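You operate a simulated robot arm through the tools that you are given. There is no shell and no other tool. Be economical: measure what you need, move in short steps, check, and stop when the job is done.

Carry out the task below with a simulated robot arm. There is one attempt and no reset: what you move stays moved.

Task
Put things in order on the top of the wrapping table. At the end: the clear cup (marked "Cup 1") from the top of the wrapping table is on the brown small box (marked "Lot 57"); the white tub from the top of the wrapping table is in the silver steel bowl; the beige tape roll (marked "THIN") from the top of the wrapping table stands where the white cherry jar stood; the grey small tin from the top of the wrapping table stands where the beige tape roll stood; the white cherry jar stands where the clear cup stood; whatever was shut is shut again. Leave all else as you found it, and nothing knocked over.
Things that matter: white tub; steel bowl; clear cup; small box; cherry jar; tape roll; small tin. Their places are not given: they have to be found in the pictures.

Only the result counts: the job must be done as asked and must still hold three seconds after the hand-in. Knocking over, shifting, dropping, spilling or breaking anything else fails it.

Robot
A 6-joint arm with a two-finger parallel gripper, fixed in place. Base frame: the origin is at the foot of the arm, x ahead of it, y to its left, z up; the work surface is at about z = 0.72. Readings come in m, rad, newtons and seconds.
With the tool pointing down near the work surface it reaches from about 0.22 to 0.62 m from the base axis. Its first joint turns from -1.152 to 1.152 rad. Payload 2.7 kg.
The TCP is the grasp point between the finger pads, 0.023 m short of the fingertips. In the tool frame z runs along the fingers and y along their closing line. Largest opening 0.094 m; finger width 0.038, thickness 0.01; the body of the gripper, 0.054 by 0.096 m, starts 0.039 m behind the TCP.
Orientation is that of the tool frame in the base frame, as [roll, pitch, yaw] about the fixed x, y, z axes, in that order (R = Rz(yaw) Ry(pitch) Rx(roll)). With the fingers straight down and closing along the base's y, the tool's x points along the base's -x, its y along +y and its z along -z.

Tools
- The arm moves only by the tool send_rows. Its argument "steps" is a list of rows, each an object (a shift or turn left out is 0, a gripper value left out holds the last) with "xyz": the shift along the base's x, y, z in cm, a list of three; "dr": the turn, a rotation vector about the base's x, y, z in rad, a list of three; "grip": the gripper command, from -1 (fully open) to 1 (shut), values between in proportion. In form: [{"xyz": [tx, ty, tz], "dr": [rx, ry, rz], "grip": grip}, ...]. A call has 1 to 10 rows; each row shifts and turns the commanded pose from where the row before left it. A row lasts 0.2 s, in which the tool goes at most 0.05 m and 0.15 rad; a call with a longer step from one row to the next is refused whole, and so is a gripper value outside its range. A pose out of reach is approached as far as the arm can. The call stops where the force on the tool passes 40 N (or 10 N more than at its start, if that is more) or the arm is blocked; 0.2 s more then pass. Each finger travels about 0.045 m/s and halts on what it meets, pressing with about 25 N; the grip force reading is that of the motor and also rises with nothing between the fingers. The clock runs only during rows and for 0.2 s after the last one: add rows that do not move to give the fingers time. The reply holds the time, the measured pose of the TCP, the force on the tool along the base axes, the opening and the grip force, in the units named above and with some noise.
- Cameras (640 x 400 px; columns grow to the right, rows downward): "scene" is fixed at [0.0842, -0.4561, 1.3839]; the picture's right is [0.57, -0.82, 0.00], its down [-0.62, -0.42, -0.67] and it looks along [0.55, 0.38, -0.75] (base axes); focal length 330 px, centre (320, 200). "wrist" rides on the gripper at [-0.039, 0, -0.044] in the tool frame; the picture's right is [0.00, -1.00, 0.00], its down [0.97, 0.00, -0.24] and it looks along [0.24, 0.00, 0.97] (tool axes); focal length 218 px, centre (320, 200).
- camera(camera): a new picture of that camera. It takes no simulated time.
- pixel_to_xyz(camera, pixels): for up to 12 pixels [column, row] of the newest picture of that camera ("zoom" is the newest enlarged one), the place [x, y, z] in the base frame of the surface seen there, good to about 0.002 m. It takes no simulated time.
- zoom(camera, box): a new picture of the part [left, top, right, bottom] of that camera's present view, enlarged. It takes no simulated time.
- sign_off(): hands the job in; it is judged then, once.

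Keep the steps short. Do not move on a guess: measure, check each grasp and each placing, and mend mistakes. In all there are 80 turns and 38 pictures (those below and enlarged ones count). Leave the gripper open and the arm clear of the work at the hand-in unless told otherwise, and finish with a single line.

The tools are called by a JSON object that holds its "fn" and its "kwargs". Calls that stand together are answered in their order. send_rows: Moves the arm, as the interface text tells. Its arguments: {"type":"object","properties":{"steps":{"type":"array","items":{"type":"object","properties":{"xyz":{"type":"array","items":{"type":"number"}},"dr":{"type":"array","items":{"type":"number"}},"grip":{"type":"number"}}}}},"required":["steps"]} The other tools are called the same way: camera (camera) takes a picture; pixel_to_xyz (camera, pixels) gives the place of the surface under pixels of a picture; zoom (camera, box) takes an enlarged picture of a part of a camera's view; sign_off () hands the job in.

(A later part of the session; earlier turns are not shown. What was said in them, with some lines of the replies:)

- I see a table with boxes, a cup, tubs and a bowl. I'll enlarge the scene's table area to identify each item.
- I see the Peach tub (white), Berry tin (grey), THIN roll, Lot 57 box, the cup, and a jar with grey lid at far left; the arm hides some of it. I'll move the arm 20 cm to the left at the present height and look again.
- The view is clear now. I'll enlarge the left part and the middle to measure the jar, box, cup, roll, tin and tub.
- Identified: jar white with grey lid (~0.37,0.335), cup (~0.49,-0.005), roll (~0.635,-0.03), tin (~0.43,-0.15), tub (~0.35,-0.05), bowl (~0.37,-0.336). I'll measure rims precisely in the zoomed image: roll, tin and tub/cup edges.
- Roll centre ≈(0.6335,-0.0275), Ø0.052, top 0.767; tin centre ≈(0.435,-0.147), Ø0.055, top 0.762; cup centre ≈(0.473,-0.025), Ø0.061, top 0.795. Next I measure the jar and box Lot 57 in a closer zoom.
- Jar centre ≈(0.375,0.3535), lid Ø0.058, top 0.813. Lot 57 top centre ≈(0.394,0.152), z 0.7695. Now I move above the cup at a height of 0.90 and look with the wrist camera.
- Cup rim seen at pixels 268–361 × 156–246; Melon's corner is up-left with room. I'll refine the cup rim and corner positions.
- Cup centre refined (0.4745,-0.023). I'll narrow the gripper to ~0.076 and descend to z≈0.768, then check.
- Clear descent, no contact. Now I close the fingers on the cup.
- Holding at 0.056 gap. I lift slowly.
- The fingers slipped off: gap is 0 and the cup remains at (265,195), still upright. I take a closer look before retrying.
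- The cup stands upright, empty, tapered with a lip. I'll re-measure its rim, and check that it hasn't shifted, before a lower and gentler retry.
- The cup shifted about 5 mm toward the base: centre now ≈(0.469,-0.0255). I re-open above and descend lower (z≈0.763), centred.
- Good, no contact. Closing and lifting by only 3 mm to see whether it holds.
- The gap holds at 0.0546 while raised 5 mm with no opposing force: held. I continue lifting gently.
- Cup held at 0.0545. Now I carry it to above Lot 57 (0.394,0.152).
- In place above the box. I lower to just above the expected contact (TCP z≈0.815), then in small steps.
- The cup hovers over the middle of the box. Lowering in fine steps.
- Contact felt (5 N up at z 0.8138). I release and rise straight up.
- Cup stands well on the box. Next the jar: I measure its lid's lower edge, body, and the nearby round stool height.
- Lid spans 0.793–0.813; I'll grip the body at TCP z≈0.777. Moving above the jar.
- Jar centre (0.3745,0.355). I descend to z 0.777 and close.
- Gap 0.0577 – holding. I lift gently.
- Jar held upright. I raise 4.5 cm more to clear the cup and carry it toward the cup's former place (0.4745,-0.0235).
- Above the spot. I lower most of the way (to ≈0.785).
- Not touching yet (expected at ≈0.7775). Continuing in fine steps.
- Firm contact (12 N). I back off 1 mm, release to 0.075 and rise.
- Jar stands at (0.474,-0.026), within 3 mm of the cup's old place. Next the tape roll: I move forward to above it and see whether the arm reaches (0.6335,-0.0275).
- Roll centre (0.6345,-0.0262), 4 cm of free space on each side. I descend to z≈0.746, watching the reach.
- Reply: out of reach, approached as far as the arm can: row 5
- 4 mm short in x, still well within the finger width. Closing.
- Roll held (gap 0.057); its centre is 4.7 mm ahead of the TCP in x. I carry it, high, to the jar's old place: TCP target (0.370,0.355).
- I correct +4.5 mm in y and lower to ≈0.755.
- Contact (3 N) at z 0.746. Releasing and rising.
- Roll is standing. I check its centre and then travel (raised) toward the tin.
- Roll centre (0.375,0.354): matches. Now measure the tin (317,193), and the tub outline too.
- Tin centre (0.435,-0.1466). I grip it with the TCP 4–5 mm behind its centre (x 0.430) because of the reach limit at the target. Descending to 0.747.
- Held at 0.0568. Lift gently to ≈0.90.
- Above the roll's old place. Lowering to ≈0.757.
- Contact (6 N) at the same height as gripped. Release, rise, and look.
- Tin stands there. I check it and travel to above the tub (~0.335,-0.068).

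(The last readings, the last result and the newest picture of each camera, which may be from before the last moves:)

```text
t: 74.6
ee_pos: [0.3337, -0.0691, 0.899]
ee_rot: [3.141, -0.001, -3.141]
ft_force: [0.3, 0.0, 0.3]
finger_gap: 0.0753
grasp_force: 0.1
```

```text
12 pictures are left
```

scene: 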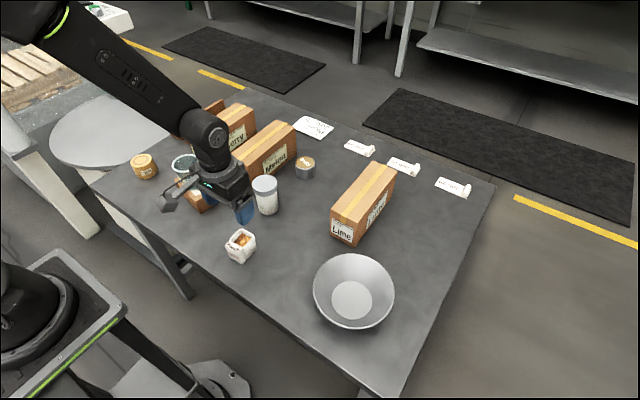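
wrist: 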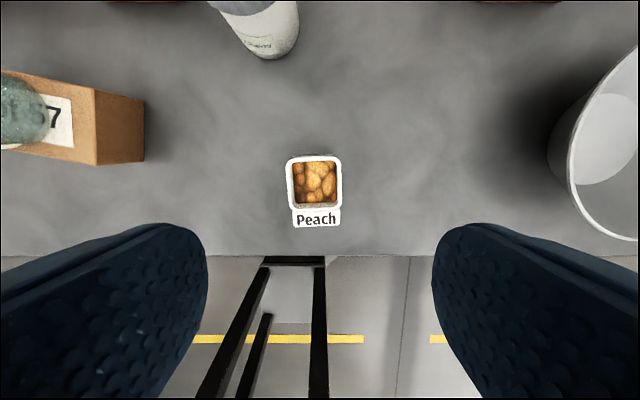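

Tin centre (0.634,-0.028): fine. Now the tub outline and bowl.

{"fn": "pixel_to_xyz", "kwargs": {"camera": "wrist", "pixels": [[289, 165], [338, 160], [292, 205], [340, 204], [314, 158], [316, 208], [294, 222], [338, 222], [288, 185], [340, 182]]}}

{"fn": "pixel_to_xyz", "kwargs": {"camera": "scene", "pixels": [[332, 300], [371, 300], [351, 283], [351, 317], [314, 288], [393, 288], [354, 255], [353, 327], [318, 305], [388, 308]]}}

{"fn": "zoom", "kwargs": {"camera": "scene", "box": [200, 210, 296, 280]}}

```text
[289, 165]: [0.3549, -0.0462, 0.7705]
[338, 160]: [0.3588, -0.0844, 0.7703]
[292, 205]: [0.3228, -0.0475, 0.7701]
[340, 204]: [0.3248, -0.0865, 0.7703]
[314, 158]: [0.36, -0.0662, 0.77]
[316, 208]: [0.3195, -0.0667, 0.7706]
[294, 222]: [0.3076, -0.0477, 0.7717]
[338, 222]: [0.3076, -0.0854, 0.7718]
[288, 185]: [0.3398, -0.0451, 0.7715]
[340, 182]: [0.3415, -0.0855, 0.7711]
```

```text
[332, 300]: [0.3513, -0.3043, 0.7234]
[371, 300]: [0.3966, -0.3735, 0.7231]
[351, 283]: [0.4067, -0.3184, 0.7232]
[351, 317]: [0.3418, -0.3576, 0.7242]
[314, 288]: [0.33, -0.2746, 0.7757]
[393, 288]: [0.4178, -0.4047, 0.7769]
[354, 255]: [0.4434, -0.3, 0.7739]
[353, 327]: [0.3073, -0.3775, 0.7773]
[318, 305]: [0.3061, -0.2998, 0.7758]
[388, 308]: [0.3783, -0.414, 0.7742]
```

```text
5.71 times, centred on (248, 245) of scene
```

zoom: 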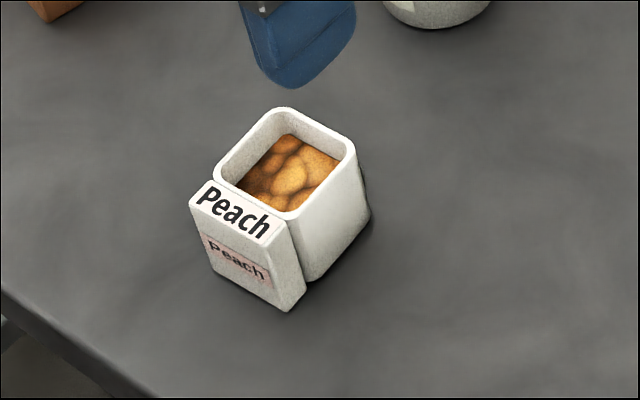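

Tub body spans x 0.319–0.361, y −0.0445…−0.087 with a label block on its near side, turned ~3°. Bowl centre (0.374,-0.339), flat bottom radius 0.041. I align to the tub body (0.341,-0.066), turn 0.05 rad and descend to 0.757.

{"fn": "send_rows", "kwargs": {"steps": [{"xyz": [0.75, 0.25, -1], "dr": [0, 0, 0.05]}, {"xyz": [0, 0, -3]}, {"xyz": [0, 0, -3]}, {"xyz": [0, 0, -3]}, {"xyz": [0, 0, -2.5]}, {"xyz": [0, 0, -1.7]}, {}]}}

{"fn": "send_rows", "kwargs": {"steps": [{"grip": 1}, {}, {}, {}, {}]}}

```text
t: 76.2
ee_pos: [0.3419, -0.0656, 0.7555]
ee_rot: [3.141, 0.0, -3.091]
ft_force: [-0.1, 0.6, 0.1]
finger_gap: 0.0751
grasp_force: 0.1
```

```text
t: 77.4
ee_pos: [0.3431, -0.0668, 0.7552]
ee_rot: [3.141, -0.001, -3.092]
ft_force: [-0.8, 0.2, -0.4]
finger_gap: 0.0436
grasp_force: 25.0
```

Held at 0.0436. Lift slowly and look.

{"fn": "send_rows", "kwargs": {"steps": [{"xyz": [0, 0, 0.4]}, {"xyz": [0, 0, 0.8]}, {"xyz": [0, 0, 1.5]}, {"xyz": [0, 0, 2]}, {"xyz": [0, 0, 2]}, {"xyz": [0, 0, 2]}, {"xyz": [0, 0, 2]}, {"xyz": [0, 0, 1]}, {}]}}

{"fn": "zoom", "kwargs": {"camera": "scene", "box": [180, 180, 300, 280]}}

```text
t: 79.4
ee_pos: [0.3406, -0.0658, 0.8707]
ee_rot: [-3.141, -0.001, -3.091]
ft_force: [0.3, -0.1, -0.3]
finger_gap: 0.0436
grasp_force: 25.5
```

```text
4.00 times, centred on (240, 230) of scene
```

zoom: 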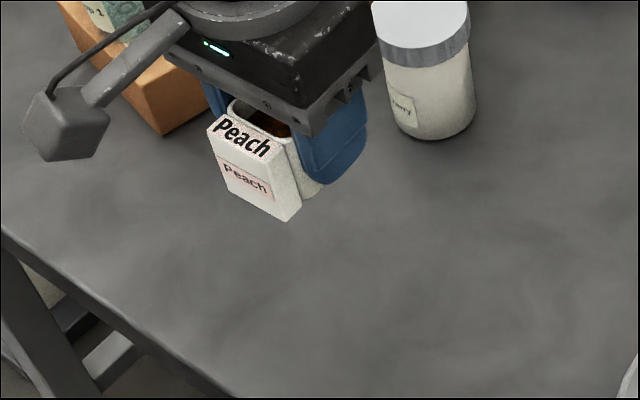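

Tub held level, with its label block attached; the jar's label reads "Cherry". I carry the tub to above the bowl: TCP (0.379,-0.339).

{"fn": "send_rows", "kwargs": {"steps": [{"xyz": [0.2, -1.5, 0]}, {"xyz": [0.4, -3, 0]}, {"xyz": [0.5, -3.5, 0]}, {"xyz": [0.5, -3.5, 0]}, {"xyz": [0.5, -3.5, 0]}, {"xyz": [0.5, -3.5, 0]}, {"xyz": [0.5, -3.5, 0]}, {"xyz": [0.4, -3, 0]}, {"xyz": [0.3, -2.3, 0]}, {}]}}

{"fn": "camera", "kwargs": {"camera": "wrist"}}

```text
t: 81.6
ee_pos: [0.3793, -0.3383, 0.8727]
ee_rot: [3.141, 0.0, -3.092]
ft_force: [0.0, -0.7, -0.5]
finger_gap: 0.0437
grasp_force: 25.0
```

```text
9 pictures are left
```

wrist: 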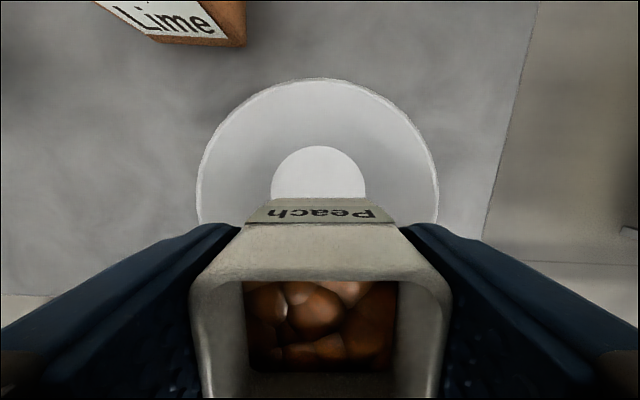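

Tub over the bowl, centred left-right. I verify the bowl's bottom edges.

{"fn": "pixel_to_xyz", "kwargs": {"camera": "wrist", "pixels": [[274, 190], [363, 190], [318, 149], [199, 185], [436, 185], [318, 81]]}}

```text
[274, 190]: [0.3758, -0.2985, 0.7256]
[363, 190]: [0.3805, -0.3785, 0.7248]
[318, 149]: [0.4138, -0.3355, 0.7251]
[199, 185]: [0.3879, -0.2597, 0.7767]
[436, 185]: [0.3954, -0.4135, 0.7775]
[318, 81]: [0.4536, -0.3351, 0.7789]
```

Bowl centre (0.374,-0.338). Lower to ≈0.767, then small steps.

{"fn": "send_rows", "kwargs": {"steps": [{"xyz": [0, 0.05, -1.5]}, {"xyz": [0, 0, -2.5]}, {"xyz": [0, 0, -2.5]}, {"xyz": [0, 0, -2.2]}, {"xyz": [0, 0, -1.5]}, {}]}}

{"fn": "send_rows", "kwargs": {"steps": [{"xyz": [0, 0, -0.2]}, {"xyz": [0, 0, -0.2]}, {"xyz": [0, 0, -0.1]}, {}]}}

```text
t: 83.0
ee_pos: [0.3809, -0.3404, 0.7698]
ee_rot: [3.14, -0.001, -3.089]
ft_force: [0.1, 0.1, -0.1]
finger_gap: 0.0437
grasp_force: 25.0
```

```text
t: 84.0
ee_pos: [0.3803, -0.34, 0.7647]
ee_rot: [3.14, -0.002, -3.091]
ft_force: [0.2, 1.1, 0.0]
finger_gap: 0.0437
grasp_force: 24.9
```

{"fn": "send_rows", "kwargs": {"steps": [{"xyz": [0, 0.1, -0.2]}, {"xyz": [0, 0, -0.1]}, {}]}}

{"fn": "send_rows", "kwargs": {"steps": [{"xyz": [0, 0, -0.1]}, {"xyz": [0, 0, -0.1]}, {}]}}

```text
t: 84.8
ee_pos: [0.3799, -0.3381, 0.7629]
ee_rot: [3.14, 0.0, -3.092]
ft_force: [0.8, 0.0, 0.2]
finger_gap: 0.0436
grasp_force: 25.5
```

```text
t: 85.6
ee_pos: [0.3801, -0.338, 0.7595]
ee_rot: [3.141, 0.002, -3.09]
ft_force: [-0.1, 0.1, -0.5]
finger_gap: 0.0437
grasp_force: 25.1
```

{"fn": "send_rows", "kwargs": {"steps": [{"xyz": [0, 0, -0.1]}, {}]}}

{"fn": "send_rows", "kwargs": {"steps": [{"xyz": [0, 0, -0.05]}, {}]}}

```text
t: 86.2
ee_pos: [0.3796, -0.3372, 0.7606]
ee_rot: [-3.141, 0.001, -3.091]
ft_force: [0.4, -0.3, 0.0]
finger_gap: 0.0436
grasp_force: 25.2
```

```text
t: 86.8
ee_pos: [0.3804, -0.3374, 0.761]
ee_rot: [-3.139, 0.001, -3.09]
ft_force: [0.4, -0.5, 5.5]
finger_gap: 0.0434
grasp_force: 25.2
```

Contact (5.5 N) at the bowl's bottom. I open only slightly (to ~0.054) so that the fingers don't touch the bowl's walls, and rise.

{"fn": "send_rows", "kwargs": {"steps": [{"grip": -0.12}, {}, {}, {"xyz": [0, 0, 1]}, {"xyz": [0, 0, 3]}, {"xyz": [0, 0, 4]}, {"xyz": [0, 0, 4]}, {"xyz": [0, 0, 4]}, {}]}}

{"fn": "camera", "kwargs": {"camera": "wrist"}}

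```text
t: 88.8
ee_pos: [0.3797, -0.3381, 0.9218]
ee_rot: [-3.141, 0.001, -3.092]
ft_force: [0.8, 0.8, 0.4]
finger_gap: 0.0524
grasp_force: 0.0
```

```text
8 pictures are left
```

wrist: 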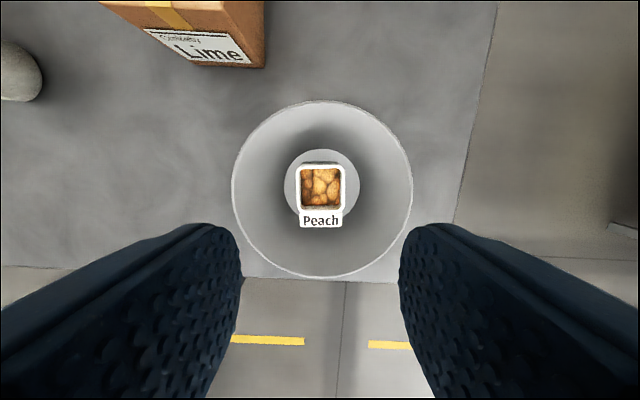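

The tub stands upright in the bowl. I raise the arm, go back to near the start pose, open fully and take a final view.

{"fn": "send_rows", "kwargs": {"steps": [{"xyz": [0, 0, 4], "grip": -1, "dr": [0, 0, -0.05]}, {"xyz": [0, 0, 4]}, {"xyz": [-1, 4, 0]}, {"xyz": [-1, 4, 0]}, {"xyz": [-1, 4, 0]}, {"xyz": [-1, 4, 0]}, {"xyz": [-1, 4, 0]}, {"xyz": [-1, 4, 1]}, {"xyz": [-1, 4, 1]}, {}]}}

{"fn": "camera", "kwargs": {"camera": "scene"}}

{"fn": "zoom", "kwargs": {"camera": "scene", "box": [110, 100, 350, 250]}}

```text
t: 91.0
ee_pos: [0.3069, -0.0577, 1.0158]
ee_rot: [-3.141, 0.0, 3.141]
ft_force: [0.4, -0.1, 0.1]
finger_gap: 0.0936
grasp_force: 0.1
```

```text
7 pictures are left
```

scene: 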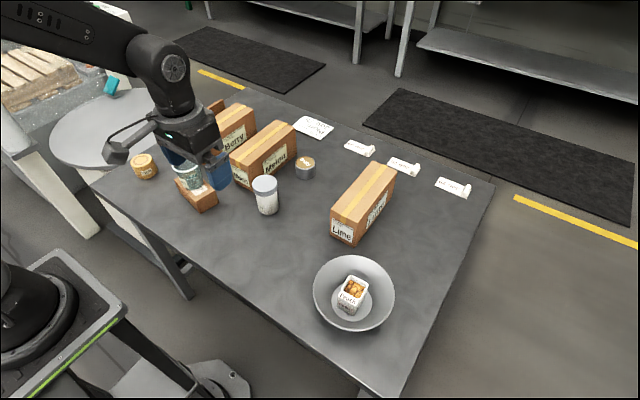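

```text
2.67 times, centred on (230, 175) of scene
```

zoom: 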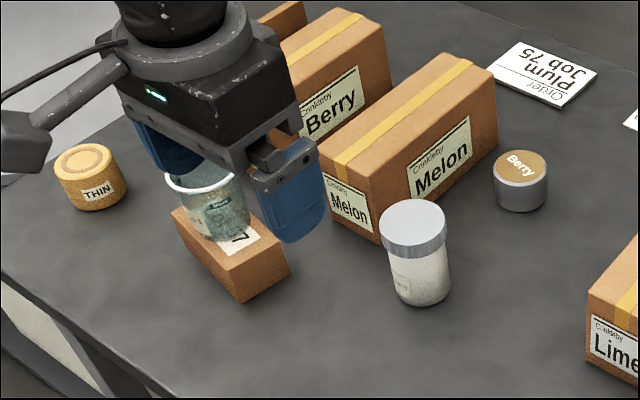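

Everything stands in its place, the jar's lid is on, and the gripper is open and clear of the work. Handing in.

{"fn": "sign_off", "kwargs": {}}

```text
The job is handed in.
```

The job is done and handed in: cup on Lot 57, tub in the bowl, and the jar, roll and tin each within about 3 mm of their target spots, with everything upright and the jar lid on.
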